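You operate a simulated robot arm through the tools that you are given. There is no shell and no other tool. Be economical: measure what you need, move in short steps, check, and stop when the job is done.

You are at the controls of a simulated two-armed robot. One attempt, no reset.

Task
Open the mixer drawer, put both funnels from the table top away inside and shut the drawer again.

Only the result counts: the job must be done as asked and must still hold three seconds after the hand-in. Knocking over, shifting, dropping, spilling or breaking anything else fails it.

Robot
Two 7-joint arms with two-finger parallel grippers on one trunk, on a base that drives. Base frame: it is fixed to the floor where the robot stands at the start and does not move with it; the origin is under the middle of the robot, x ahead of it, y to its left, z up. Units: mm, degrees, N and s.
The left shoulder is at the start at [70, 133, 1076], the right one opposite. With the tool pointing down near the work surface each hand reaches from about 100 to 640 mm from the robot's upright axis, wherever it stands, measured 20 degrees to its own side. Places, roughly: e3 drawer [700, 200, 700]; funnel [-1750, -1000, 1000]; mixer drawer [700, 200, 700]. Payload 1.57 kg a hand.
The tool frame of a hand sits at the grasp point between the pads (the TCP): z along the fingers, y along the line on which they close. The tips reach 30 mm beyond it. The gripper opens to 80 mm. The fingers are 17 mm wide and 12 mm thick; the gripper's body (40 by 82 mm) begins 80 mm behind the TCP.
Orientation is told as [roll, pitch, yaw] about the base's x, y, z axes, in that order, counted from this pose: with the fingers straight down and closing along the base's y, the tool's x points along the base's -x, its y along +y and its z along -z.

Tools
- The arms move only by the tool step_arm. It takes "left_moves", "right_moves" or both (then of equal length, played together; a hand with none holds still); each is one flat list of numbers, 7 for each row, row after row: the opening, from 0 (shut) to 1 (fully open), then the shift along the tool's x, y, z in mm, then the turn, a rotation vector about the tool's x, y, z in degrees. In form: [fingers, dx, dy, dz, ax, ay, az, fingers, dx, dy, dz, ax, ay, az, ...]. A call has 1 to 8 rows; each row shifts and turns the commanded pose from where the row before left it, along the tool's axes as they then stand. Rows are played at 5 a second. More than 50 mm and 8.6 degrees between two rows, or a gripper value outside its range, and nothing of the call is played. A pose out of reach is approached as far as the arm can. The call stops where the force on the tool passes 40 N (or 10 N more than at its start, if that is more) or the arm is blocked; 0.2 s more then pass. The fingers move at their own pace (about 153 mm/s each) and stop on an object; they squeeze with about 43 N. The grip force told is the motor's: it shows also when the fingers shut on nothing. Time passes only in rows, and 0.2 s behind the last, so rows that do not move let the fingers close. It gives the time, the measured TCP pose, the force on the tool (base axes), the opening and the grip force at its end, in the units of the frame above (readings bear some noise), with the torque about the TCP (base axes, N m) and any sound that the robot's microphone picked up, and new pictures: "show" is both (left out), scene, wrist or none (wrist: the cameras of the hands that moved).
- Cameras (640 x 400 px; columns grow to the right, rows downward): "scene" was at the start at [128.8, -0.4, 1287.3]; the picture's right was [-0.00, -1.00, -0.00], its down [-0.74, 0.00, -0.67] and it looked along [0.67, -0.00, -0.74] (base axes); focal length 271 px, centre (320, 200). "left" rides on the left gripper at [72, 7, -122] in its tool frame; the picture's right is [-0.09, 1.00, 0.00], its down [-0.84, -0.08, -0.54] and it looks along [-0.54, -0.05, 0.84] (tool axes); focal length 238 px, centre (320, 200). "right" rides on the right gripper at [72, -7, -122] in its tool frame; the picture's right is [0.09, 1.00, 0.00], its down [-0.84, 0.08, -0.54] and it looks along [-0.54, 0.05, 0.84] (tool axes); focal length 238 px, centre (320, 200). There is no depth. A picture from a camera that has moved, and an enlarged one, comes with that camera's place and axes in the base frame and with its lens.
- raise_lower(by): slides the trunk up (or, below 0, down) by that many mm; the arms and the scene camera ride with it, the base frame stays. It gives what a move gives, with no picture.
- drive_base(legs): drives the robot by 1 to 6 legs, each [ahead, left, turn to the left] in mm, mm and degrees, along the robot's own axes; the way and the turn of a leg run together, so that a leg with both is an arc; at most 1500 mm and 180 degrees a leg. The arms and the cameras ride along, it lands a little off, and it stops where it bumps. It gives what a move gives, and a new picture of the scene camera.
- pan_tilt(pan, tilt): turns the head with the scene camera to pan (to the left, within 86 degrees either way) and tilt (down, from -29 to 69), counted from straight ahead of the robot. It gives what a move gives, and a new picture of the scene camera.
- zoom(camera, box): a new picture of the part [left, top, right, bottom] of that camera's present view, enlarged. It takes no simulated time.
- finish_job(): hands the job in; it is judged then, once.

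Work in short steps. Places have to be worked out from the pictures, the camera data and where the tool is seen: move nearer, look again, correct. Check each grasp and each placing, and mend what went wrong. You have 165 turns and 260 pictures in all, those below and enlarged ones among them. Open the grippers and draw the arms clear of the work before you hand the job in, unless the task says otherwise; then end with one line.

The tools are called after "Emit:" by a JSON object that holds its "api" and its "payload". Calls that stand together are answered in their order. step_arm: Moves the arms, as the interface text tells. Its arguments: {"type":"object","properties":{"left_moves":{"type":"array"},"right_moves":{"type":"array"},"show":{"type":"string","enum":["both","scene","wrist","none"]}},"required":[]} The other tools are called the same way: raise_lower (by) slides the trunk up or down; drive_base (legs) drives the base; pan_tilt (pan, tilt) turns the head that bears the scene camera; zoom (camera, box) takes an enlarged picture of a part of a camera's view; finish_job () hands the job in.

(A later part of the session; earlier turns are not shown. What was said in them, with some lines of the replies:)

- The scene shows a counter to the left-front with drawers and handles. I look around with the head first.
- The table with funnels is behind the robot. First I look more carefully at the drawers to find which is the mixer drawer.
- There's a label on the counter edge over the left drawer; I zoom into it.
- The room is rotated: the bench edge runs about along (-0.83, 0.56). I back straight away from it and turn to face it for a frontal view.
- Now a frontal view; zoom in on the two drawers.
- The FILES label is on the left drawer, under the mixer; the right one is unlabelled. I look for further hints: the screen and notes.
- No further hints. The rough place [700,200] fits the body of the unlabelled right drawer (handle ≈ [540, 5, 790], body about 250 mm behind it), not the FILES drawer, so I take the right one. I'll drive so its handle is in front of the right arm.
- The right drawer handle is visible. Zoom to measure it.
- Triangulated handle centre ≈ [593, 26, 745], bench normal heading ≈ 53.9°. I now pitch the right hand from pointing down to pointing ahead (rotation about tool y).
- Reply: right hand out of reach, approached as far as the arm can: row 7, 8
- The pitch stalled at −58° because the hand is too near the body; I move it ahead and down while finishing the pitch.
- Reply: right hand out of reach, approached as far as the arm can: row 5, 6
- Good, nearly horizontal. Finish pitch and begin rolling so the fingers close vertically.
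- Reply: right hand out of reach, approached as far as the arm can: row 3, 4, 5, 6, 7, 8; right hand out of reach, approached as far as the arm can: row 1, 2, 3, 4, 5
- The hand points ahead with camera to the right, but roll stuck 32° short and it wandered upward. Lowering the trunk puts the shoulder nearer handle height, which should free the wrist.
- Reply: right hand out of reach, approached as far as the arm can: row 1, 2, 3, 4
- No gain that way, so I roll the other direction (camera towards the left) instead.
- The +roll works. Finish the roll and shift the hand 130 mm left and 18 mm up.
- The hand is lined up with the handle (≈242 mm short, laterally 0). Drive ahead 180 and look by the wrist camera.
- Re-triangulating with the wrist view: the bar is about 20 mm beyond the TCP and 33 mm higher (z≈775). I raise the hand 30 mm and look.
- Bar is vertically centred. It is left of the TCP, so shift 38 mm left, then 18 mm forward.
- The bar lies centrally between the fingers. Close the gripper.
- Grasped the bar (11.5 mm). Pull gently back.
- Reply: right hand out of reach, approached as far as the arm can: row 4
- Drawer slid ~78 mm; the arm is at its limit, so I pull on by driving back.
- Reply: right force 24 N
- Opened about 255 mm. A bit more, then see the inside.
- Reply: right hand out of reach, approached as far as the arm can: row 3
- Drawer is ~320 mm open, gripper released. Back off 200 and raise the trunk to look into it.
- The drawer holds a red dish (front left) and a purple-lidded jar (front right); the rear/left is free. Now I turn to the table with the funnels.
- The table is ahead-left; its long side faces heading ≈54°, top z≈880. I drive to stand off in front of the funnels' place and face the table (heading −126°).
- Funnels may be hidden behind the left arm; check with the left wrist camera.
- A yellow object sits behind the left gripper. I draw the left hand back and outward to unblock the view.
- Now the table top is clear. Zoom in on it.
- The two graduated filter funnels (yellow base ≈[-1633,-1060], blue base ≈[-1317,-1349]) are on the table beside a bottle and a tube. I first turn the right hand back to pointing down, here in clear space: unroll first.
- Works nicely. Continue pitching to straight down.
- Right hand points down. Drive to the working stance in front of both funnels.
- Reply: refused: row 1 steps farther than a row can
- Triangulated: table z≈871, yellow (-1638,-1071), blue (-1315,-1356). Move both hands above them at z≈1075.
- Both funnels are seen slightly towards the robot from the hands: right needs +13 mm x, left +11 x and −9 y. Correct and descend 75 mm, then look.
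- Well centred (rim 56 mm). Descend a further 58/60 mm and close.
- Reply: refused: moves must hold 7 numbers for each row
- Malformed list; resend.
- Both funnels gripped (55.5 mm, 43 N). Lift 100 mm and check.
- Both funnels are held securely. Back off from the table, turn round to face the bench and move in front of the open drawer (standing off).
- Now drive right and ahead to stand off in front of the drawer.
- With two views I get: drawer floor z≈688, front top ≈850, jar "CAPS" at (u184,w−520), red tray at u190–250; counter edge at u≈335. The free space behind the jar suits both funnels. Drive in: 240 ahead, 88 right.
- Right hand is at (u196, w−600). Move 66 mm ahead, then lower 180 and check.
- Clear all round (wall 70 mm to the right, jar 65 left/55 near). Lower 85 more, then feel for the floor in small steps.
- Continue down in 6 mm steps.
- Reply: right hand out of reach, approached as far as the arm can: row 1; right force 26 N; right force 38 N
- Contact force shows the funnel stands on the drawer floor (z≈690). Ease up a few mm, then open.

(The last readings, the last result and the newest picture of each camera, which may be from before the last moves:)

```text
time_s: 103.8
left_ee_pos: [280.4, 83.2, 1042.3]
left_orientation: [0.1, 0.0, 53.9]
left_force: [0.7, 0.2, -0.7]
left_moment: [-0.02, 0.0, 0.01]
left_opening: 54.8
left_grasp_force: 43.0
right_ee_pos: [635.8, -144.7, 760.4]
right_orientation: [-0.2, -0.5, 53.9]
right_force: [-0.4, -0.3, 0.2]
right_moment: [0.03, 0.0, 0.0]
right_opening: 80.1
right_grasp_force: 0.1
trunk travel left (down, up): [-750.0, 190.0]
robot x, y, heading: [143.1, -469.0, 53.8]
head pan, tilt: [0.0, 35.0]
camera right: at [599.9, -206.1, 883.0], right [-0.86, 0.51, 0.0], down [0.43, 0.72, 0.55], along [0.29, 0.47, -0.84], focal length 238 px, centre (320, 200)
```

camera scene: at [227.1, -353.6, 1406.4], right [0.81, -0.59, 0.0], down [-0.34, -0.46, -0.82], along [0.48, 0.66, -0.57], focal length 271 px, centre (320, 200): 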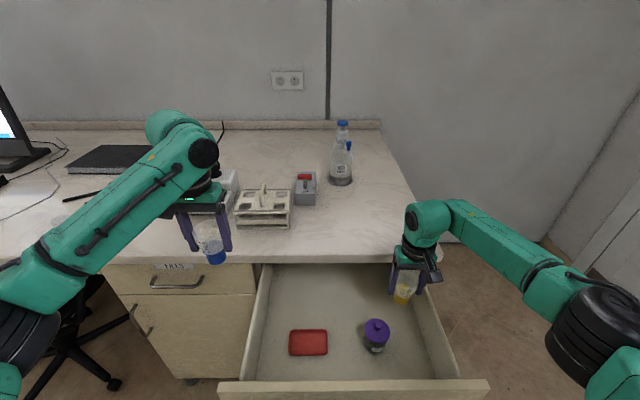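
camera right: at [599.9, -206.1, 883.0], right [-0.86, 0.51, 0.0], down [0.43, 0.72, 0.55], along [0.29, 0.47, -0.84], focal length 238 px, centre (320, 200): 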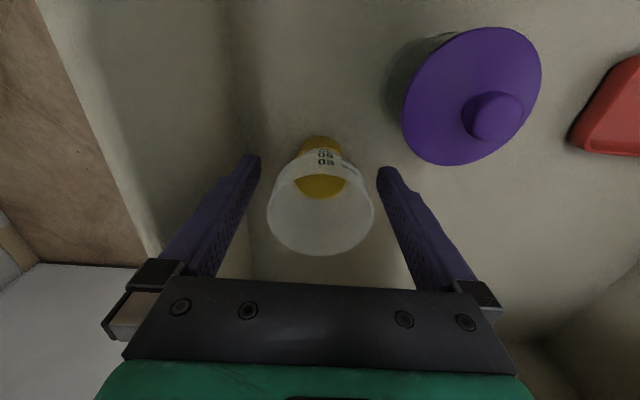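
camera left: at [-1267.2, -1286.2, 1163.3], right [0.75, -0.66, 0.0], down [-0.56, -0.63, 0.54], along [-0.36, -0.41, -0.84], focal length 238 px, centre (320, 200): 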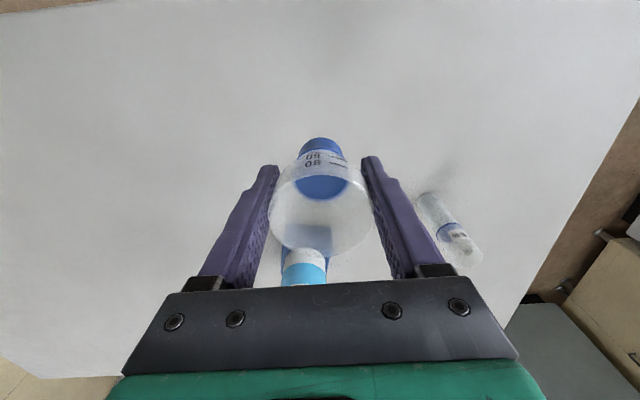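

Released and standing upright. Lift the right hand straight up, clear.

Emit:
{"api": "step_arm", "payload": {"right_moves": [1, 0, 0, -25, 0, 0, 0, 1, 0, 0, -35, 0, 0, 0, 1, 0, 0, -45, 0, 0, 0, 1, 0, 0, -45, 0, 0, 0, 1, 0, 0, -45, 0, 0, 0, 1, 0, 0, -45, 0, 0, 0, 1, 0, 0, -45, 0, 0, 0], "show": "both"}}

```text
time_s: 105.3
left_ee_pos: [281.9, 83.6, 1041.6]
left_orientation: [0.0, 0.0, 53.7]
left_force: [0.2, 0.9, -1.1]
left_moment: [-0.02, 0.0, -0.03]
left_opening: 54.5
left_grasp_force: 43.0
right_ee_pos: [633.1, -146.1, 1046.9]
right_orientation: [-0.4, -0.6, 53.8]
right_force: [-0.7, 0.4, 0.8]
right_moment: [0.0, -0.02, -0.02]
right_opening: 80.1
right_grasp_force: 0.1
trunk travel left (down, up): [-750.0, 190.0]
robot x, y, heading: [146.6, -466.3, 54.0]
head pan, tilt: [0.0, 35.0]
camera scene: at [225.0, -354.2, 1406.5], right [0.81, -0.59, 0.0], down [-0.34, -0.46, -0.82], along [0.48, 0.66, -0.57], focal length 271 px, centre (320, 200)
camera right: at [597.2, -207.4, 1168.8], right [-0.86, 0.51, -0.01], down [0.43, 0.72, 0.55], along [0.29, 0.47, -0.84], focal length 238 px, centre (320, 200)
```

scene: 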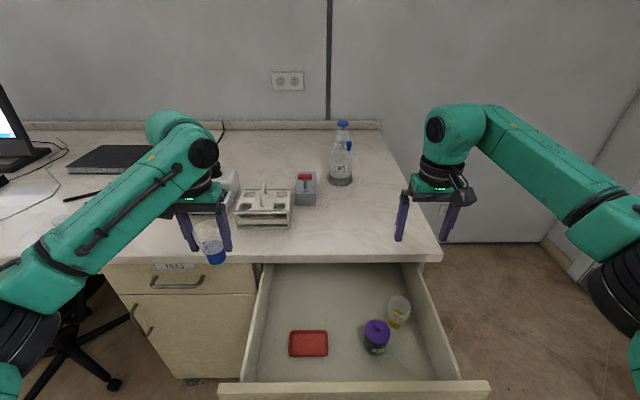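
right: 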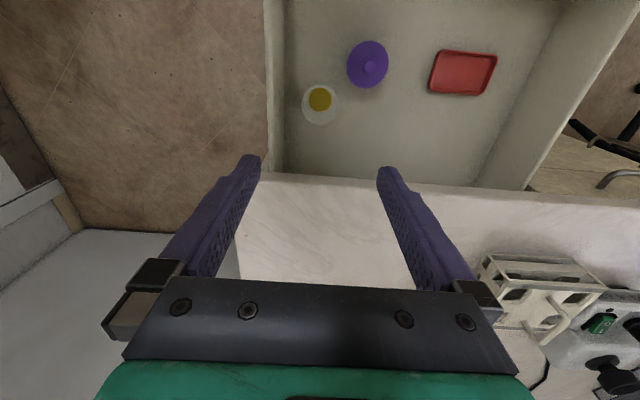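

Yellow funnel stands behind the jar. Now shift the robot 200 mm right so the left hand can place the blue one, retracting the right hand a bit first.

Emit:
{"api": "step_arm", "payload": {"right_moves": [1, 45, 0, 0, 0, 0, 0, 1, 45, 0, 0, 0, 0, 0, 1, 40, 0, 0, 0, 0, 0], "show": "none"}}

Emit:
{"api": "drive_base", "payload": {"legs": [[0, -200, 0]]}}

```text
time_s: 106.2
left_ee_pos: [280.8, 82.8, 1042.3]
left_orientation: [-0.1, 0.0, 53.8]
left_force: [-0.4, -0.1, 0.0]
left_moment: [0.03, -0.01, 0.02]
left_opening: 54.3
left_grasp_force: 43.1
right_ee_pos: [557.8, -250.8, 1046.7]
right_orientation: [-0.1, -0.5, 53.6]
right_force: [-1.4, -0.2, 0.0]
right_moment: [-0.01, -0.03, -0.01]
right_opening: 79.8
right_grasp_force: 0.0
trunk travel left (down, up): [-750.0, 190.0]
robot x, y, heading: [144.7, -464.5, 54.0]
head pan, tilt: [0.0, 35.0]
```

```text
time_s: 107.8
left_ee_pos: [440.4, -34.5, 1041.6]
left_orientation: [-0.1, -0.1, 53.8]
left_force: [0.3, -0.9, -1.2]
left_moment: [0.01, 0.0, -0.02]
left_opening: 54.5
left_grasp_force: 42.6
right_ee_pos: [718.2, -365.5, 1045.1]
right_orientation: [-0.2, -0.6, 53.9]
right_force: [0.2, -0.1, -0.2]
right_moment: [-0.01, 0.01, -0.05]
right_opening: 79.6
right_grasp_force: 0.1
trunk travel left (down, up): [-750.0, 190.0]
robot x, y, heading: [304.5, -586.9, 53.7]
head pan, tilt: [0.0, 35.0]
camera scene: at [385.3, -470.9, 1406.5], right [0.81, -0.59, 0.0], down [-0.34, -0.46, -0.82], along [0.48, 0.66, -0.57], focal length 271 px, centre (320, 200)
```

scene: 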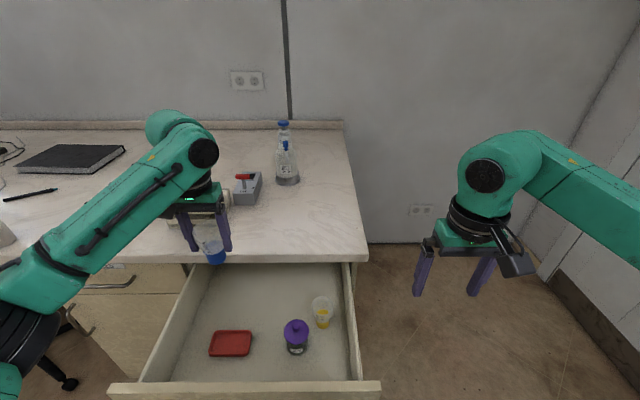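

Left hand is at (u232, w−376). Shift to (262, −460) and lower to z≈862.

Emit:
{"api": "step_arm", "payload": {"left_moves": [0, -15, -42, 0, 0, 0, 0, 0, -15, -42, 0, 0, 0, 0, 0, 0, 0, 45, 0, 0, 0, 0, 0, 0, 45, 0, 0, 0, 0, 0, 0, 45, 0, 0, 0, 0, 0, 0, 45, 0, 0, 0]}}

```text
time_s: 109.2
left_ee_pos: [528.1, -59.3, 861.0]
left_orientation: [0.0, 0.0, 53.8]
left_force: [0.0, -0.1, -0.2]
left_moment: [-0.01, -0.03, -0.01]
left_opening: 54.4
left_grasp_force: 43.0
right_ee_pos: [720.5, -366.8, 1044.9]
right_orientation: [-0.1, -0.5, 53.8]
right_force: [0.8, -0.1, 0.4]
right_moment: [-0.05, -0.02, 0.03]
right_opening: 79.9
right_grasp_force: 0.1
trunk travel left (down, up): [-750.0, 190.0]
robot x, y, heading: [305.4, -582.3, 53.4]
head pan, tilt: [0.0, 35.0]
camera scene: at [387.0, -471.2, 1406.4], right [0.81, -0.59, 0.0], down [-0.34, -0.46, -0.82], along [0.48, 0.66, -0.57], focal length 271 px, centre (320, 200)
camera left: at [480.0, -114.6, 981.8], right [-0.75, 0.66, 0.0], down [0.56, 0.63, 0.54], along [0.36, 0.41, -0.84], focal length 238 px, centre (320, 200)
```

scene: 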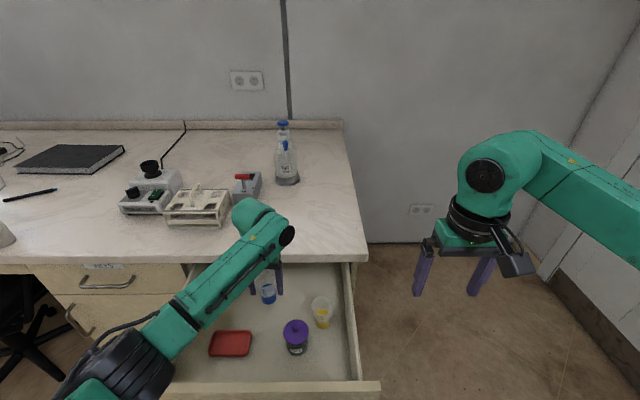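
left: 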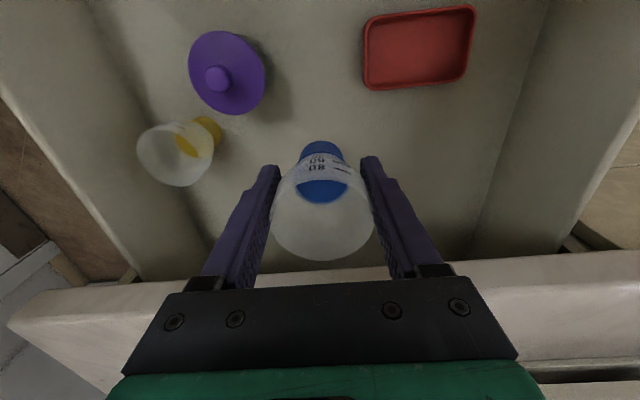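

Clear of tray, jar and the yellow funnel. Continue down.

Emit:
{"api": "step_arm", "payload": {"left_moves": [0, 0, 0, 35, 0, 0, 0, 0, 0, 0, 35, 0, 0, 0, 0, 0, 0, 20, 0, 0, 0], "show": "wrist"}}

Emit:
{"api": "step_arm", "payload": {"left_moves": [0, 0, 0, 5, 0, 0, 0], "show": "none"}}

```text
time_s: 110.0
left_ee_pos: [527.7, -59.3, 772.5]
left_orientation: [0.1, 0.1, 53.8]
left_force: [-0.2, 0.4, -1.1]
left_moment: [0.0, 0.03, 0.01]
left_opening: 54.3
left_grasp_force: 42.8
right_ee_pos: [718.6, -367.7, 1046.2]
right_orientation: [-0.3, -0.5, 53.7]
right_force: [0.6, 0.1, -0.2]
right_moment: [-0.02, -0.01, 0.03]
right_opening: 80.2
right_grasp_force: 0.0
trunk travel left (down, up): [-750.0, 190.0]
robot x, y, heading: [307.4, -584.8, 53.8]
head pan, tilt: [0.0, 35.0]
camera left: at [479.3, -115.7, 892.8], right [-0.75, 0.66, 0.0], down [0.56, 0.63, 0.54], along [0.36, 0.41, -0.84], focal length 238 px, centre (320, 200)
```

left: 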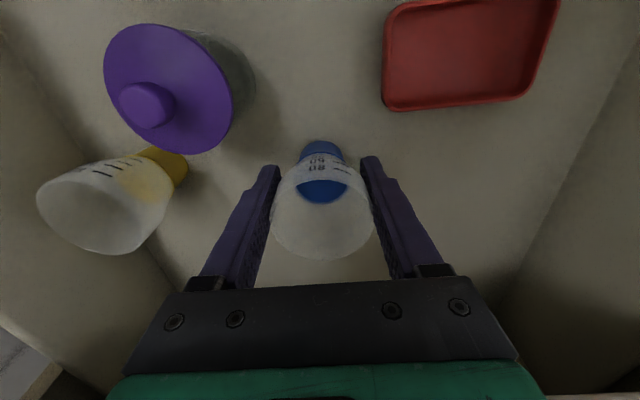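

```text
time_s: 110.3
left_ee_pos: [526.4, -59.5, 766.4]
left_orientation: [0.0, 0.0, 53.8]
left_force: [0.3, -0.1, -1.4]
left_moment: [0.0, 0.01, 0.01]
left_opening: 54.3
left_grasp_force: 43.2
right_ee_pos: [719.0, -365.3, 1045.7]
right_orientation: [-0.2, -0.6, 53.8]
right_force: [1.1, 0.1, -0.4]
right_moment: [-0.01, 0.05, 0.01]
right_opening: 80.1
right_grasp_force: 0.1
trunk travel left (down, up): [-750.0, 190.0]
robot x, y, heading: [304.0, -580.4, 53.7]
head pan, tilt: [0.0, 35.0]
```

Emit:
{"api": "step_arm", "payload": {"left_moves": [0, 0, 0, 4, 0, 0, 0], "show": "none"}}

Emit:
{"api": "step_arm", "payload": {"left_moves": [0, 0, 0, 3, 0, 0, 0], "show": "none"}}

```text
time_s: 110.8
left_ee_pos: [527.4, -59.0, 763.5]
left_orientation: [0.0, 0.0, 53.8]
left_force: [-0.1, 0.3, -0.3]
left_moment: [-0.02, 0.0, -0.02]
left_opening: 54.7
left_grasp_force: 43.2
right_ee_pos: [718.5, -366.8, 1044.9]
right_orientation: [-0.2, -0.5, 53.8]
right_force: [-0.9, -0.4, -0.4]
right_moment: [-0.03, 0.05, 0.0]
right_opening: 79.9
right_grasp_force: 0.0
trunk travel left (down, up): [-750.0, 190.0]
robot x, y, heading: [305.6, -581.7, 53.8]
head pan, tilt: [0.0, 35.0]
```

```text
time_s: 111.2
left_ee_pos: [526.7, -59.5, 759.8]
left_orientation: [0.0, 0.0, 53.9]
left_force: [-0.3, 0.4, -0.3]
left_moment: [0.0, -0.03, -0.03]
left_opening: 54.5
left_grasp_force: 42.7
right_ee_pos: [718.5, -366.8, 1045.4]
right_orientation: [-0.2, -0.7, 53.8]
right_force: [0.4, 0.2, -0.4]
right_moment: [0.02, 0.01, -0.02]
right_opening: 80.2
right_grasp_force: 0.1
trunk travel left (down, up): [-750.0, 190.0]
robot x, y, heading: [308.1, -582.7, 53.6]
head pan, tilt: [0.0, 35.0]
```

Emit:
{"api": "step_arm", "payload": {"left_moves": [0, 0, 0, 2, 0, 0, 0], "show": "none"}}

Emit:
{"api": "step_arm", "payload": {"left_moves": [0, 0, 0, 2, 0, 0, 0], "show": "none"}}

```text
time_s: 111.5
left_ee_pos: [526.3, -60.5, 760.1]
left_orientation: [0.1, -0.2, 53.7]
left_force: [-1.1, 0.8, 10.7]
left_moment: [0.02, 0.13, 0.0]
left_opening: 54.3
left_grasp_force: 43.0
right_ee_pos: [719.3, -368.4, 1046.3]
right_orientation: [-0.2, -0.6, 53.9]
right_force: [-0.1, 0.5, 1.0]
right_moment: [0.0, 0.02, 0.0]
right_opening: 80.4
right_grasp_force: 0.1
trunk travel left (down, up): [-750.0, 190.0]
robot x, y, heading: [302.1, -584.1, 53.8]
head pan, tilt: [0.0, 35.0]
```

```text
time_s: 112.0
left_ee_pos: [526.9, -61.1, 760.5]
left_orientation: [0.0, -0.4, 53.8]
left_force: [-1.8, 2.4, 22.2]
left_moment: [0.12, 0.19, 0.0]
left_opening: 54.4
left_grasp_force: 43.2
right_ee_pos: [718.0, -370.2, 1046.7]
right_orientation: [-0.2, -0.8, 53.8]
right_force: [-0.1, 0.3, -0.3]
right_moment: [-0.02, -0.01, 0.02]
right_opening: 79.9
right_grasp_force: 0.1
trunk travel left (down, up): [-750.0, 190.0]
robot x, y, heading: [308.3, -586.2, 53.6]
head pan, tilt: [0.0, 35.0]
```

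Floor contact at z≈760. Ease up 3 mm, open, and look.

Emit:
{"api": "step_arm", "payload": {"left_moves": [0, 0, 0, -3, 0, 0, 0, 0, 0, 0, 0, 0, 0, 0, 0.85, 0, 0, 0, 0, 0, 0, 1, 0, 0, 0, 0, 0, 0], "show": "wrist"}}

```text
time_s: 113.0
left_ee_pos: [527.1, -60.2, 759.3]
left_orientation: [0.1, 0.0, 53.8]
left_force: [0.8, -0.4, -1.4]
left_moment: [-0.02, -0.02, -0.02]
left_opening: 79.9
left_grasp_force: 0.0
right_ee_pos: [719.0, -368.2, 1046.3]
right_orientation: [-0.2, -0.6, 53.9]
right_force: [0.1, 0.5, 0.4]
right_moment: [0.01, 0.01, 0.0]
right_opening: 80.1
right_grasp_force: 0.1
trunk travel left (down, up): [-750.0, 190.0]
robot x, y, heading: [306.5, -582.0, 53.7]
head pan, tilt: [0.0, 35.0]
camera left: at [479.1, -116.0, 879.8], right [-0.75, 0.66, 0.0], down [0.56, 0.63, 0.54], along [0.36, 0.41, -0.84], focal length 238 px, centre (320, 200)
```

left: 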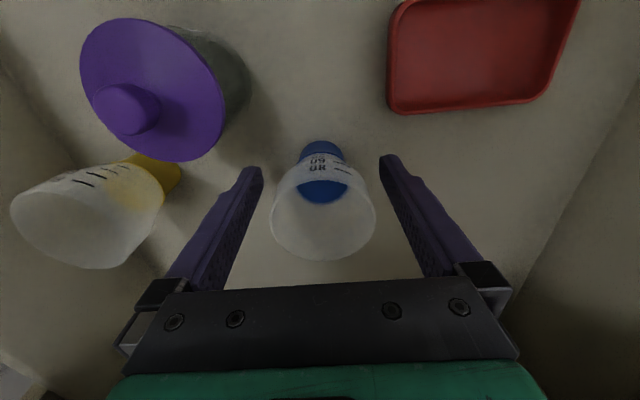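

Blue funnel released upright. Lift the left hand straight up.

Emit:
{"api": "step_arm", "payload": {"left_moves": [1, 0, 0, -25, 0, 0, 0, 1, 0, 0, -35, 0, 0, 0, 1, 0, 0, -45, 0, 0, 0, 1, 0, 0, -45, 0, 0, 0, 1, 0, 0, -45, 0, 0, 0, 1, 0, 0, -45, 0, 0, 0, 1, 0, 0, -45, 0, 0, 0], "show": "none"}}

Emit:
{"api": "drive_base", "payload": {"legs": [[-300, 0, 0]]}}

Emit:
{"api": "zoom", "payload": {"camera": "scene", "box": [120, 180, 380, 340]}}

```text
time_s: 114.5
left_ee_pos: [526.5, -62.1, 1043.7]
left_orientation: [0.1, -0.1, 53.8]
left_force: [0.5, -1.0, 0.5]
left_moment: [-0.02, -0.01, -0.03]
left_opening: 80.0
left_grasp_force: 0.0
right_ee_pos: [718.6, -368.5, 1045.4]
right_orientation: [-0.1, -0.6, 53.8]
right_force: [0.3, 0.0, -0.1]
right_moment: [-0.04, -0.03, 0.02]
right_opening: 79.8
right_grasp_force: 0.1
trunk travel left (down, up): [-750.0, 190.0]
robot x, y, heading: [301.4, -578.3, 53.7]
head pan, tilt: [0.0, 35.0]
```

```text
time_s: 116.6
left_ee_pos: [351.9, -299.3, 1042.3]
left_orientation: [0.0, 0.1, 53.9]
left_force: [-0.3, -0.2, 0.8]
left_moment: [0.0, 0.01, 0.0]
left_opening: 80.1
left_grasp_force: 0.1
right_ee_pos: [545.1, -604.6, 1044.8]
right_orientation: [-0.1, -0.5, 53.8]
right_force: [0.2, -0.1, 0.9]
right_moment: [0.0, 0.0, 0.01]
right_opening: 79.9
right_grasp_force: 0.2
trunk travel left (down, up): [-750.0, 190.0]
robot x, y, heading: [126.9, -822.1, 53.6]
head pan, tilt: [0.0, 35.0]
camera scene: at [212.3, -710.2, 1406.3], right [0.81, -0.59, 0.0], down [-0.34, -0.46, -0.82], along [0.48, 0.66, -0.57], focal length 271 px, centre (320, 200)
```

scene: 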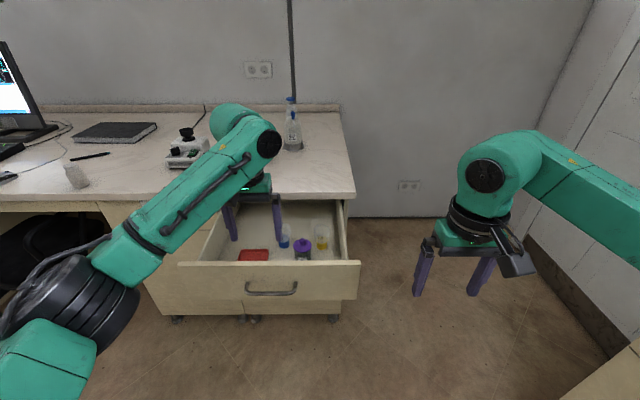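

```text
2.46 times, centred on (250, 260) of scene
camera zoom: at [212.3, -710.2, 1406.3], right [0.81, -0.59, 0.0], down [-0.34, -0.46, -0.82], along [0.48, 0.66, -0.57], focal length 666 px, centre (492, 52)
```

zoom: 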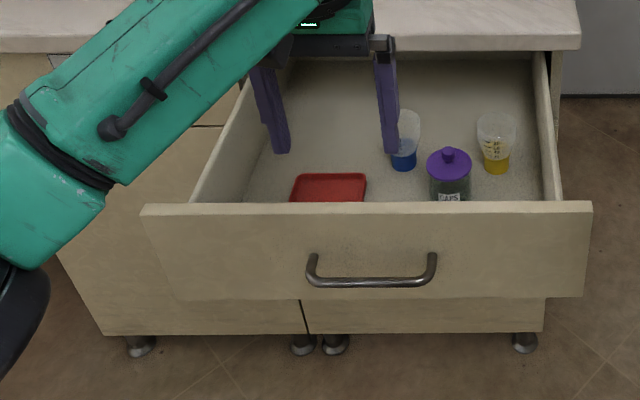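

Everything stands well in the drawer. Now prepare the right hand for pushing: lower trunk 100, move the hand ahead/down and pitch it forward, fingers closed.

Emit:
{"api": "raise_lower", "payload": {"by": -100}}

Emit:
{"api": "step_arm", "payload": {"right_moves": [0, -40, 0, 25, 0, 0, 0, 0, -40, 0, 25, 0, 0, 0, 0, 0, 0, 10, 0, -8, 0, 0, 0, 0, 10, 0, -8, 0, 0, 0, 0, 10, 0, -8, 0, 0, 0, 0, 10, 0, -8, 0, 0, 5, 0, 5, 0, -8, 0, 0, 10, 0, 0, 0, -8, 0], "show": "none"}}

Emit:
{"api": "step_arm", "payload": {"right_moves": [0, 15, 0, 0, 0, -8, 0, 0, 15, 0, 0, 0, -8, 0, 0, 10, 0, 0, 0, -8, 0, 0, 10, 0, 0, 0, -6, 0], "show": "scene"}}

```text
time_s: 117.9
left_ee_pos: [350.9, -300.7, 943.5]
left_orientation: [0.0, 0.0, 53.7]
left_force: [-0.3, 0.5, -0.2]
left_moment: [0.02, -0.03, 0.02]
left_opening: 79.9
left_grasp_force: 0.1
right_ee_pos: [543.6, -606.6, 945.9]
right_orientation: [-0.2, -0.6, 53.8]
right_force: [1.5, 0.3, -0.1]
right_moment: [-0.04, 0.0, 0.03]
right_opening: 80.4
right_grasp_force: 0.0
trunk travel left (down, up): [-650.0, 290.0]
robot x, y, heading: [128.4, -825.3, 53.6]
head pan, tilt: [0.0, 35.0]
```

```text
time_s: 119.7
left_ee_pos: [350.7, -300.4, 943.7]
left_orientation: [-0.1, 0.1, 53.8]
left_force: [-0.8, 0.3, 0.4]
left_moment: [0.02, 0.0, 0.01]
left_opening: 79.8
left_grasp_force: 0.0
right_ee_pos: [590.5, -542.9, 844.5]
right_orientation: [-0.2, -48.8, 54.0]
right_force: [0.2, -0.7, 0.1]
right_moment: [0.03, 0.02, 0.0]
right_opening: 0.0
right_grasp_force: 20.6
trunk travel left (down, up): [-650.0, 290.0]
robot x, y, heading: [128.7, -823.1, 53.8]
head pan, tilt: [0.0, 35.0]
```

```text
time_s: 120.7
left_ee_pos: [351.4, -301.2, 944.1]
left_orientation: [0.0, -0.1, 53.8]
left_force: [-0.3, 0.9, 0.6]
left_moment: [-0.05, -0.02, -0.03]
left_opening: 80.0
left_grasp_force: 0.1
right_ee_pos: [586.8, -550.7, 833.1]
right_orientation: [-0.4, -56.5, 54.2]
right_force: [-0.1, -0.1, -0.6]
right_moment: [0.01, 0.01, -0.04]
right_opening: 0.0
right_grasp_force: 21.1
right hand out of reach, approached as far as the arm can: row 2, 3, 4
trunk travel left (down, up): [-650.0, 290.0]
robot x, y, heading: [128.4, -824.2, 53.6]
head pan, tilt: [0.0, 35.0]
camera scene: at [211.3, -711.6, 1306.5], right [0.81, -0.59, 0.0], down [-0.34, -0.46, -0.82], along [0.48, 0.66, -0.57], focal length 271 px, centre (320, 200)
```

scene: 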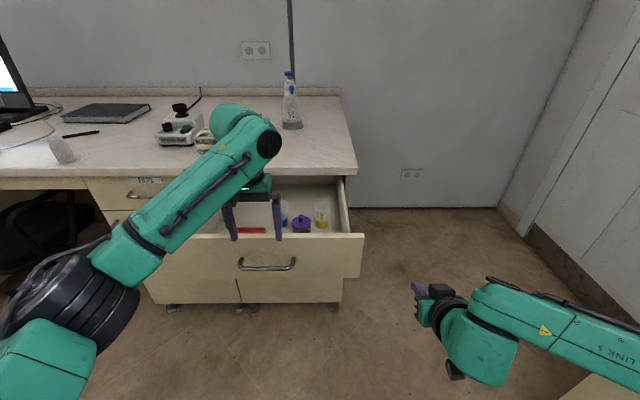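

Pitch −56° is enough for pushing. Raise and retract the left hand, then align the right hand laterally with the drawer middle.

Emit:
{"api": "step_arm", "payload": {"left_moves": [1, 0, 0, -45, 0, 0, 0, 1, 0, 0, -45, 0, 0, 0, 1, 30, 10, -35, 0, 0, 0, 1, 40, 10, 0, 0, 0, 0, 1, 40, 10, 0, 0, 0, 0, 1, 40, 10, 0, 0, 0, 0], "show": "none"}}

Emit:
{"api": "drive_base", "payload": {"legs": [[0, 350, 0], [80, 0, 0]]}}

```text
time_s: 122.1
left_ee_pos: [228.6, -398.5, 1068.9]
left_orientation: [-0.1, -0.1, 53.8]
left_force: [0.4, 0.4, 1.0]
left_moment: [0.05, 0.01, 0.0]
left_opening: 80.1
left_grasp_force: 0.0
right_ee_pos: [584.5, -549.8, 834.9]
right_orientation: [-0.4, -56.6, 54.1]
right_force: [0.1, -0.1, 0.3]
right_moment: [-0.01, -0.03, 0.0]
right_opening: 0.0
right_grasp_force: 21.2
trunk travel left (down, up): [-650.0, 290.0]
robot x, y, heading: [127.7, -821.2, 53.7]
head pan, tilt: [0.0, 35.0]
```

```text
time_s: 125.0
left_ee_pos: [-1.5, -129.2, 1068.5]
left_orientation: [0.0, 0.1, 53.7]
left_force: [0.1, -0.3, -0.4]
left_moment: [-0.02, 0.07, 0.01]
left_opening: 79.9
left_grasp_force: 0.0
right_ee_pos: [352.7, -281.4, 833.1]
right_orientation: [-0.4, -56.6, 54.0]
right_force: [-1.1, -0.5, 0.2]
right_moment: [-0.01, 0.02, 0.02]
right_opening: 0.4
right_grasp_force: 21.7
trunk travel left (down, up): [-650.0, 290.0]
robot x, y, heading: [-101.9, -552.7, 53.6]
head pan, tilt: [0.0, 35.0]
camera scene: at [-22.1, -442.2, 1306.5], right [0.81, -0.59, 0.0], down [-0.34, -0.46, -0.82], along [0.49, 0.66, -0.57], focal length 271 px, centre (320, 200)
```

scene: 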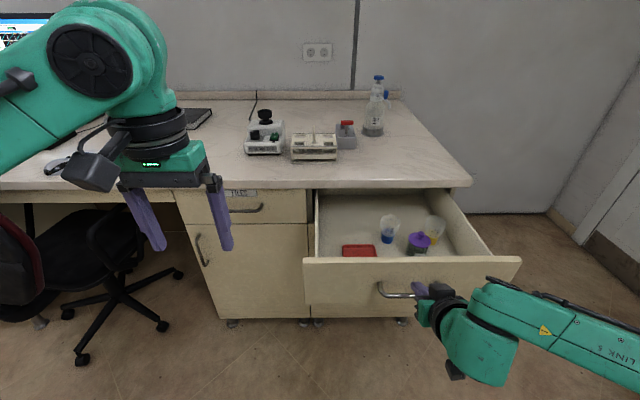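

Tips are ~40 mm from the drawer front, above the bar. Approach gently in short legs.

Emit:
{"api": "drive_base", "payload": {"legs": [[25, 0, 0]]}}

Emit:
{"api": "step_arm", "payload": {"right_moves": [0, -4, 0, 6, 0, 0, 0, 0, -4, 0, 6, 0, 0, 0], "show": "wrist"}}

```text
time_s: 125.8
left_ee_pos: [11.0, -110.2, 1069.9]
left_orientation: [0.0, -0.2, 53.8]
left_force: [-0.9, -0.4, -0.1]
left_moment: [0.01, -0.02, 0.03]
left_opening: 80.0
left_grasp_force: 0.0
right_ee_pos: [366.3, -263.5, 834.2]
right_orientation: [-0.4, -56.7, 54.0]
right_force: [-0.5, -0.4, 0.5]
right_moment: [0.04, 0.01, 0.01]
right_opening: 0.0
right_grasp_force: 21.4
trunk travel left (down, up): [-650.0, 290.0]
robot x, y, heading: [-88.1, -534.8, 53.9]
head pan, tilt: [0.0, 35.0]
camera scene: at [-8.8, -424.9, 1306.9], right [0.81, -0.59, 0.0], down [-0.34, -0.46, -0.82], along [0.49, 0.66, -0.57], focal length 271 px, centre (320, 200)
```

scene: 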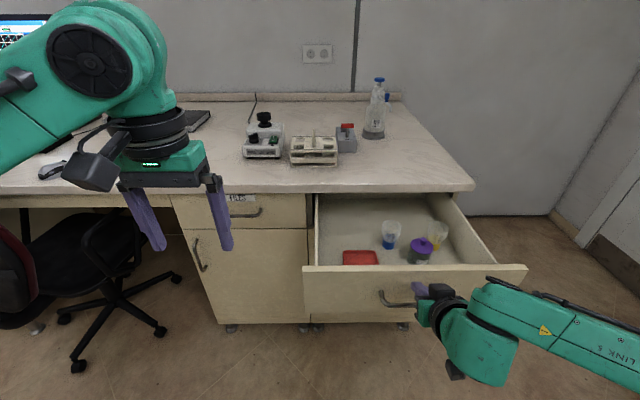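

```text
time_s: 126.4
left_ee_pos: [12.9, -109.9, 1069.6]
left_orientation: [0.0, -0.1, 53.7]
left_force: [-0.4, 0.5, -0.2]
left_moment: [-0.03, -0.02, 0.02]
left_opening: 80.0
left_grasp_force: 0.1
right_ee_pos: [376.9, -250.2, 834.2]
right_orientation: [-0.3, -56.5, 54.0]
right_force: [-1.3, -2.3, 2.6]
right_moment: [0.05, -0.05, -0.02]
right_opening: 0.0
right_grasp_force: 21.4
trunk travel left (down, up): [-650.0, 290.0]
robot x, y, heading: [-85.7, -535.3, 53.7]
head pan, tilt: [0.0, 35.0]
camera right: at [299.6, -368.2, 841.8], right [-0.83, 0.55, -0.08], down [-0.06, 0.06, 1.0], along [0.55, 0.83, -0.01], focal length 238 px, centre (320, 200)
```

right: 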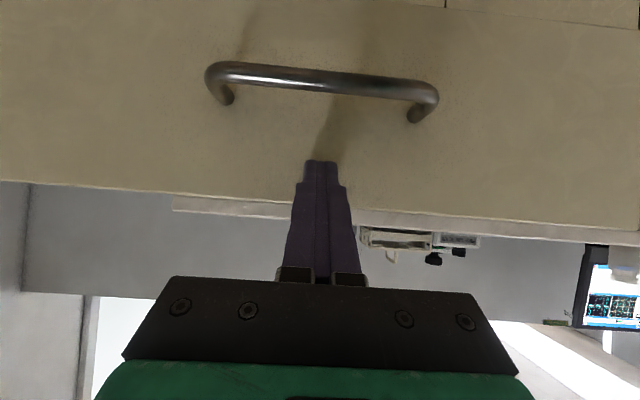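

Tips have just touched the front (≈3 N), between bar and top edge. Push by driving 60 mm and check.

Emit:
{"api": "drive_base", "payload": {"legs": [[60, 0, 0]]}}

```text
time_s: 127.4
left_ee_pos: [48.5, -61.8, 1069.1]
left_orientation: [-0.1, -0.1, 53.7]
left_force: [-0.2, -0.4, -0.9]
left_moment: [0.0, 0.0, 0.05]
left_opening: 80.2
left_grasp_force: 0.1
right_ee_pos: [410.9, -203.6, 833.4]
right_orientation: [-0.3, -56.7, 53.9]
right_force: [0.8, -0.7, 0.2]
right_moment: [0.01, 0.03, 0.02]
right_opening: 0.1
right_grasp_force: 21.4
trunk travel left (down, up): [-650.0, 290.0]
robot x, y, heading: [-54.6, -484.6, 53.6]
head pan, tilt: [0.0, 35.0]
camera scene: at [27.5, -375.5, 1306.6], right [0.81, -0.59, 0.0], down [-0.34, -0.46, -0.82], along [0.49, 0.66, -0.57], focal length 271 px, centre (320, 200)
```

scene: 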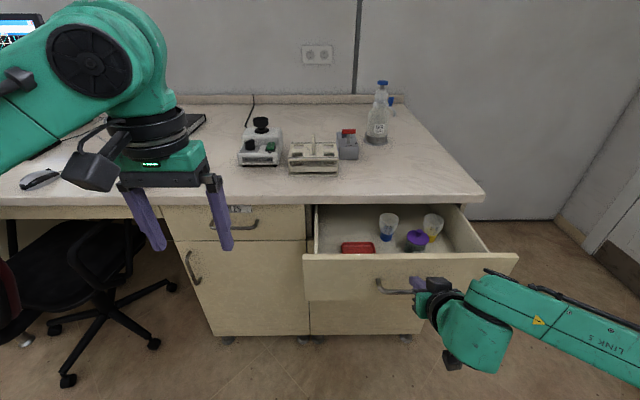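

Drawer moves, funnels still upright. Continue with two 80 mm legs.

Emit:
{"api": "drive_base", "payload": {"legs": [[80, 0, 0]]}}

Emit:
{"api": "drive_base", "payload": {"legs": [[70, 0, 0]]}}

```text
time_s: 128.5
left_ee_pos: [94.3, 1.9, 1070.1]
left_orientation: [-0.1, -0.2, 53.6]
left_force: [0.0, -0.6, -0.7]
left_moment: [-0.01, 0.02, -0.01]
left_opening: 80.3
left_grasp_force: 0.1
right_ee_pos: [457.5, -139.8, 834.7]
right_orientation: [-0.3, -56.6, 54.1]
right_force: [1.3, 0.7, -0.8]
right_moment: [-0.04, 0.01, 0.0]
right_opening: 0.0
right_grasp_force: 20.3
trunk travel left (down, up): [-650.0, 290.0]
robot x, y, heading: [-5.7, -425.3, 53.3]
head pan, tilt: [0.0, 35.0]
camera scene: at [74.7, -311.4, 1306.6], right [0.81, -0.59, 0.0], down [-0.34, -0.46, -0.82], along [0.49, 0.66, -0.57], focal length 271 px, centre (320, 200)
```

scene: 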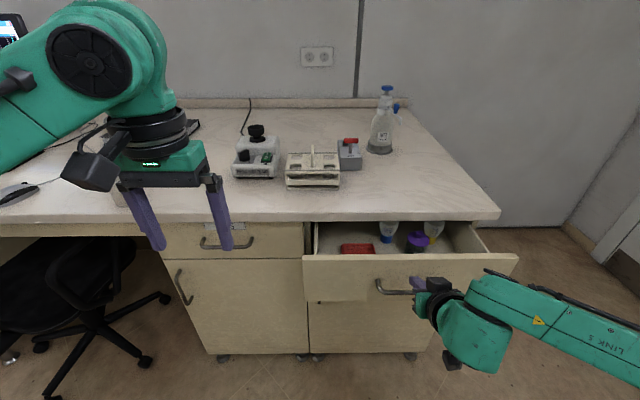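

```text
time_s: 129.5
left_ee_pos: [136.0, 59.2, 1069.3]
left_orientation: [-0.1, 0.0, 53.6]
left_force: [0.2, 0.2, 0.7]
left_moment: [0.03, 0.02, 0.01]
left_opening: 80.1
left_grasp_force: 0.1
right_ee_pos: [499.3, -83.8, 834.3]
right_orientation: [-0.2, -56.6, 53.9]
right_force: [-1.2, 0.0, 0.4]
right_moment: [-0.01, 0.0, -0.03]
right_opening: 0.0
right_grasp_force: 21.5
trunk travel left (down, up): [-650.0, 290.0]
robot x, y, heading: [33.4, -363.2, 53.9]
head pan, tilt: [0.0, 35.0]
camera scene: at [115.5, -255.9, 1306.7], right [0.81, -0.59, 0.0], down [-0.34, -0.46, -0.82], along [0.49, 0.66, -0.57], focal length 271 px, centre (320, 200)
```

scene: 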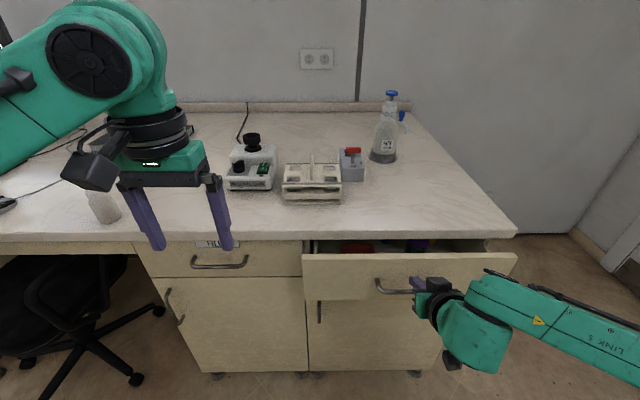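

About 113 mm remain. Drive 75, then finish with force-limited arm steps.

Emit:
{"api": "drive_base", "payload": {"legs": [[75, 0, 0]]}}

Emit:
{"api": "step_arm", "payload": {"right_moves": [0, -5.5, 0, 8.3, 0, 0, 0, 0, -5.5, 0, 8.3, 0, 0, 0, 0, -5.5, 0, 8.3, 0, 0, 0], "show": "both"}}

```text
time_s: 130.5
left_ee_pos: [180.0, 118.3, 1069.7]
left_orientation: [0.0, -0.2, 53.6]
left_force: [-0.5, 0.0, 0.3]
left_moment: [0.03, 0.03, -0.02]
left_opening: 79.9
left_grasp_force: 0.0
right_ee_pos: [542.5, -23.6, 834.8]
right_orientation: [-0.3, -56.6, 54.0]
right_force: [0.2, -0.2, -0.1]
right_moment: [0.01, 0.01, 0.0]
right_opening: 0.0
right_grasp_force: 21.1
trunk travel left (down, up): [-650.0, 290.0]
robot x, y, heading: [79.9, -304.3, 53.6]
head pan, tilt: [0.0, 35.0]
camera scene: at [159.8, -195.9, 1306.6], right [0.81, -0.59, 0.0], down [-0.34, -0.46, -0.82], along [0.49, 0.66, -0.57], focal length 271 px, centre (320, 200)
```

scene: 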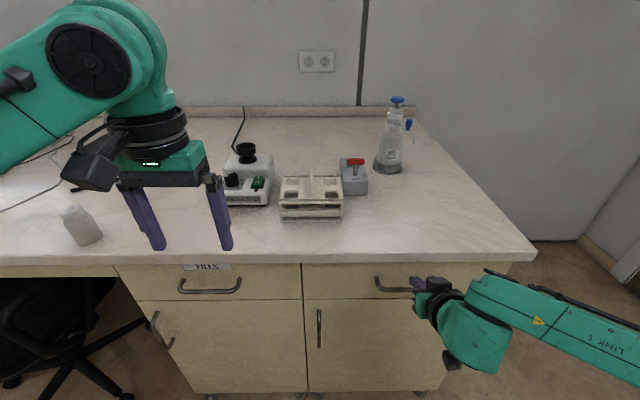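

```text
time_s: 131.3
left_ee_pos: [179.8, 118.8, 1068.2]
left_orientation: [-0.1, -0.2, 53.7]
left_force: [-0.2, -0.8, 0.3]
left_moment: [0.02, -0.02, -0.01]
left_opening: 79.8
left_grasp_force: 0.1
right_ee_pos: [562.1, 0.3, 832.5]
right_orientation: [-0.3, -56.6, 54.0]
right_force: [0.1, -0.1, -0.4]
right_moment: [-0.02, 0.01, -0.04]
right_opening: 0.0
right_grasp_force: 21.4
trunk travel left (down, up): [-650.0, 290.0]
robot x, y, heading: [77.3, -303.2, 53.6]
head pan, tilt: [0.0, 35.0]
camera scene: at [160.6, -194.7, 1306.4], right [0.81, -0.59, 0.0], down [-0.34, -0.46, -0.82], along [0.49, 0.66, -0.57], focal length 271 px, centre (320, 200)
camera right: at [484.6, -116.7, 841.7], right [-0.83, 0.55, -0.08], down [-0.06, 0.06, 1.0], along [0.55, 0.83, -0.01], focal length 238 px, centre (320, 200)
```

scene: 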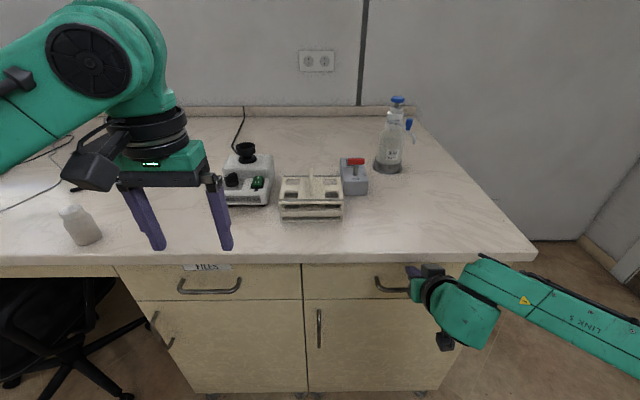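
right: 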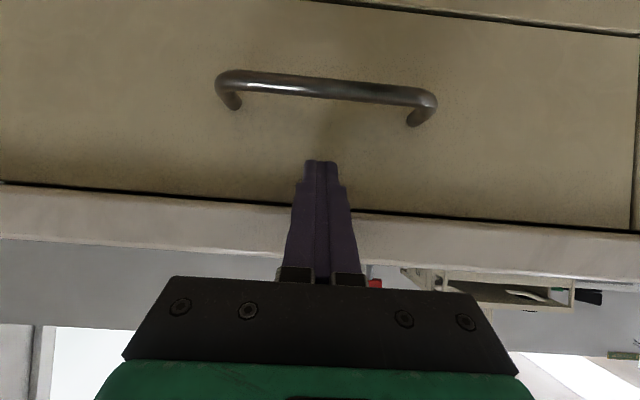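

Nearly closed; no resistance yet. Push further in 5 mm steps until force rises.

Emit:
{"api": "step_arm", "payload": {"right_moves": [0, -2.75, 0, 4.2, 0, 0, 0, 0, -2.75, 0, 4.2, 0, 0, 0, 0, -2.75, 0, 4.2, 0, 0, 0, 0, -2.75, 0, 4.2, 0, 0, 0], "show": "wrist"}}

```text
time_s: 132.3
left_ee_pos: [178.2, 112.6, 1070.8]
left_orientation: [0.0, -0.6, 53.5]
left_force: [-0.7, 0.6, -0.1]
left_moment: [0.01, 0.0, 0.01]
left_opening: 79.8
left_grasp_force: 0.0
right_ee_pos: [565.4, 7.2, 830.8]
right_orientation: [-0.2, -55.8, 53.9]
right_force: [-12.4, -20.6, 9.1]
right_moment: [0.09, 0.06, 0.01]
right_opening: 0.0
right_grasp_force: 21.3
trunk travel left (down, up): [-650.0, 290.0]
robot x, y, heading: [80.3, -307.2, 53.2]
head pan, tilt: [0.0, 35.0]
stopped in row 4 (right hand): the force on the tool passed its limit at 43 N (the readings are from after the stop); the commanded pose is now the measured one
camera right: at [488.8, -110.3, 841.6], right [-0.83, 0.55, -0.08], down [-0.05, 0.06, 1.0], along [0.55, 0.83, -0.02], focal length 238 px, centre (320, 200)
```

right: 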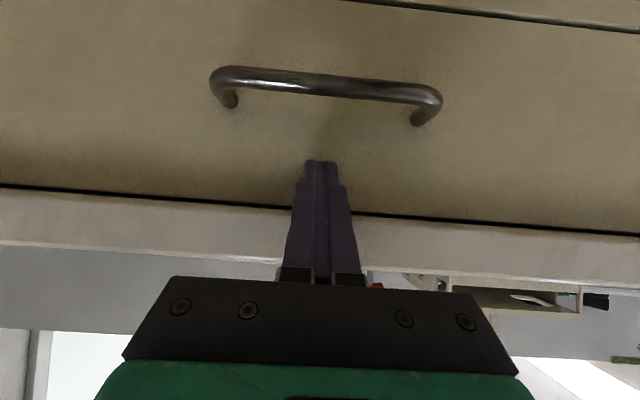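

Solid stop at u≈340, as expected for fully shut. Draw back and verify.

Emit:
{"api": "step_arm", "payload": {"right_moves": [0, 11, 0, -16.6, 0, 0, 0, 0, 11, 0, -16.6, 0, 0, 0], "show": "none"}}

Emit:
{"api": "drive_base", "payload": {"legs": [[-300, 0, 0]]}}

Emit:
{"api": "pan_tilt", "payload": {"pan": 0, "tilt": 40}}

Emit:
{"api": "zoom", "payload": {"camera": "scene", "box": [180, 100, 500, 300]}}

```text
time_s: 132.9
left_ee_pos: [178.6, 116.6, 1070.5]
left_orientation: [0.0, -0.2, 53.5]
left_force: [-0.9, 0.2, -0.3]
left_moment: [-0.02, -0.02, -0.01]
left_opening: 80.1
left_grasp_force: 0.0
right_ee_pos: [545.6, -19.8, 830.4]
right_orientation: [-0.4, -55.9, 54.0]
right_force: [-0.2, -1.0, 0.0]
right_moment: [0.01, -0.02, 0.04]
right_opening: 0.1
right_grasp_force: 21.6
trunk travel left (down, up): [-650.0, 290.0]
robot x, y, heading: [78.6, -302.2, 53.6]
head pan, tilt: [0.0, 35.0]
```

```text
time_s: 134.9
left_ee_pos: [0.9, -125.1, 1069.3]
left_orientation: [0.1, -0.1, 53.7]
left_force: [-0.4, -0.5, 0.9]
left_moment: [0.0, 0.0, 0.01]
left_opening: 79.7
left_grasp_force: 0.1
right_ee_pos: [366.9, -261.1, 829.7]
right_orientation: [-0.5, -55.8, 54.0]
right_force: [0.5, -0.1, 0.4]
right_moment: [-0.02, 0.01, 0.04]
right_opening: 0.0
right_grasp_force: 21.2
trunk travel left (down, up): [-650.0, 290.0]
robot x, y, heading: [-100.8, -551.5, 53.4]
head pan, tilt: [0.0, 35.0]
camera scene: at [-19.3, -438.6, 1306.4], right [0.8, -0.59, 0.0], down [-0.34, -0.46, -0.82], along [0.49, 0.66, -0.57], focal length 271 px, centre (320, 200)
```

scene: 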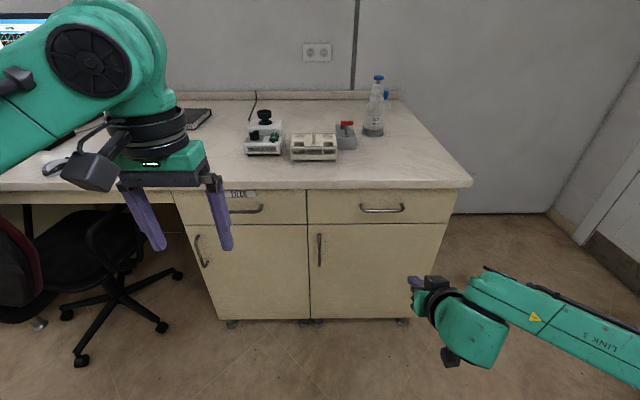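

```text
time_s: 135.6
left_ee_pos: [-0.0, -126.0, 1069.8]
left_orientation: [0.0, 0.0, 53.7]
left_force: [-0.1, 0.1, 0.4]
left_moment: [0.0, -0.04, 0.02]
left_opening: 80.0
left_grasp_force: 0.0
right_ee_pos: [365.5, -262.6, 829.6]
right_orientation: [-0.4, -55.7, 54.1]
right_force: [1.1, -0.6, 0.7]
right_moment: [0.01, -0.01, 0.02]
right_opening: 0.1
right_grasp_force: 21.4
trunk travel left (down, up): [-650.0, 290.0]
robot x, y, heading: [-101.7, -550.3, 53.5]
head pan, tilt: [0.0, 40.0]
camera scene: at [-21.4, -441.6, 1299.0], right [0.8, -0.59, 0.0], down [-0.38, -0.52, -0.77], along [0.45, 0.62, -0.64], focal length 271 px, centre (320, 200)
```

scene: 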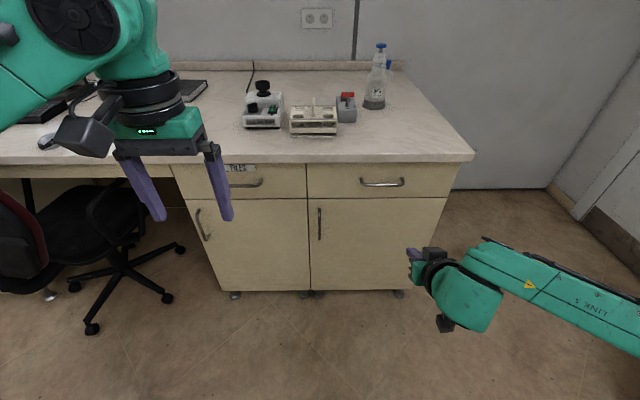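

```text
2.00 times, centred on (340, 200) of scene
camera zoom: at [-21.4, -441.6, 1299.0], right [0.8, -0.59, 0.0], down [-0.38, -0.52, -0.77], along [0.45, 0.62, -0.64], focal length 542 px, centre (280, 200)
```

zoom: 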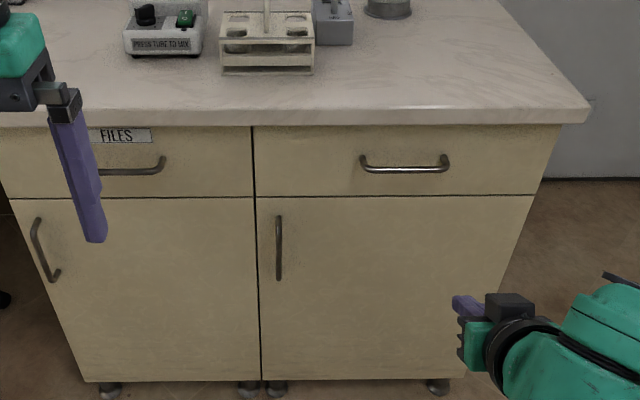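

The drawer is shut flush with its neighbour, and its body position matches the given place ([696,192]). Open the right gripper and hand in.

Emit:
{"api": "step_arm", "payload": {"right_moves": [1, 0, 0, 0, 0, 0, 0, 1, 0, 0, 0, 0, 0, 0, 1, 0, 0, 0, 0, 0, 0], "show": "none"}}

Emit:
{"api": "finish_job", "payload": {}}

```text
time_s: 136.4
left_ee_pos: [1.0, -125.1, 1069.2]
left_orientation: [0.0, 0.0, 53.6]
left_force: [-0.8, 0.0, -0.5]
left_moment: [0.01, 0.0, 0.01]
left_opening: 80.0
left_grasp_force: 0.0
right_ee_pos: [365.4, -263.7, 827.9]
right_orientation: [-0.3, -55.7, 54.1]
right_force: [-0.1, 0.1, -1.0]
right_moment: [0.0, -0.02, -0.01]
right_opening: 80.0
right_grasp_force: 0.2
trunk travel left (down, up): [-650.0, 290.0]
robot x, y, heading: [-97.4, -549.4, 53.5]
head pan, tilt: [0.0, 40.0]
```

```text
The job is handed in.
```

I put both funnels from the table inside the unlabelled right-hand drawer and shut it fully; I took it as the mixer drawer because its position matches yours, though the mixer itself stands over the FILES drawer on its left.
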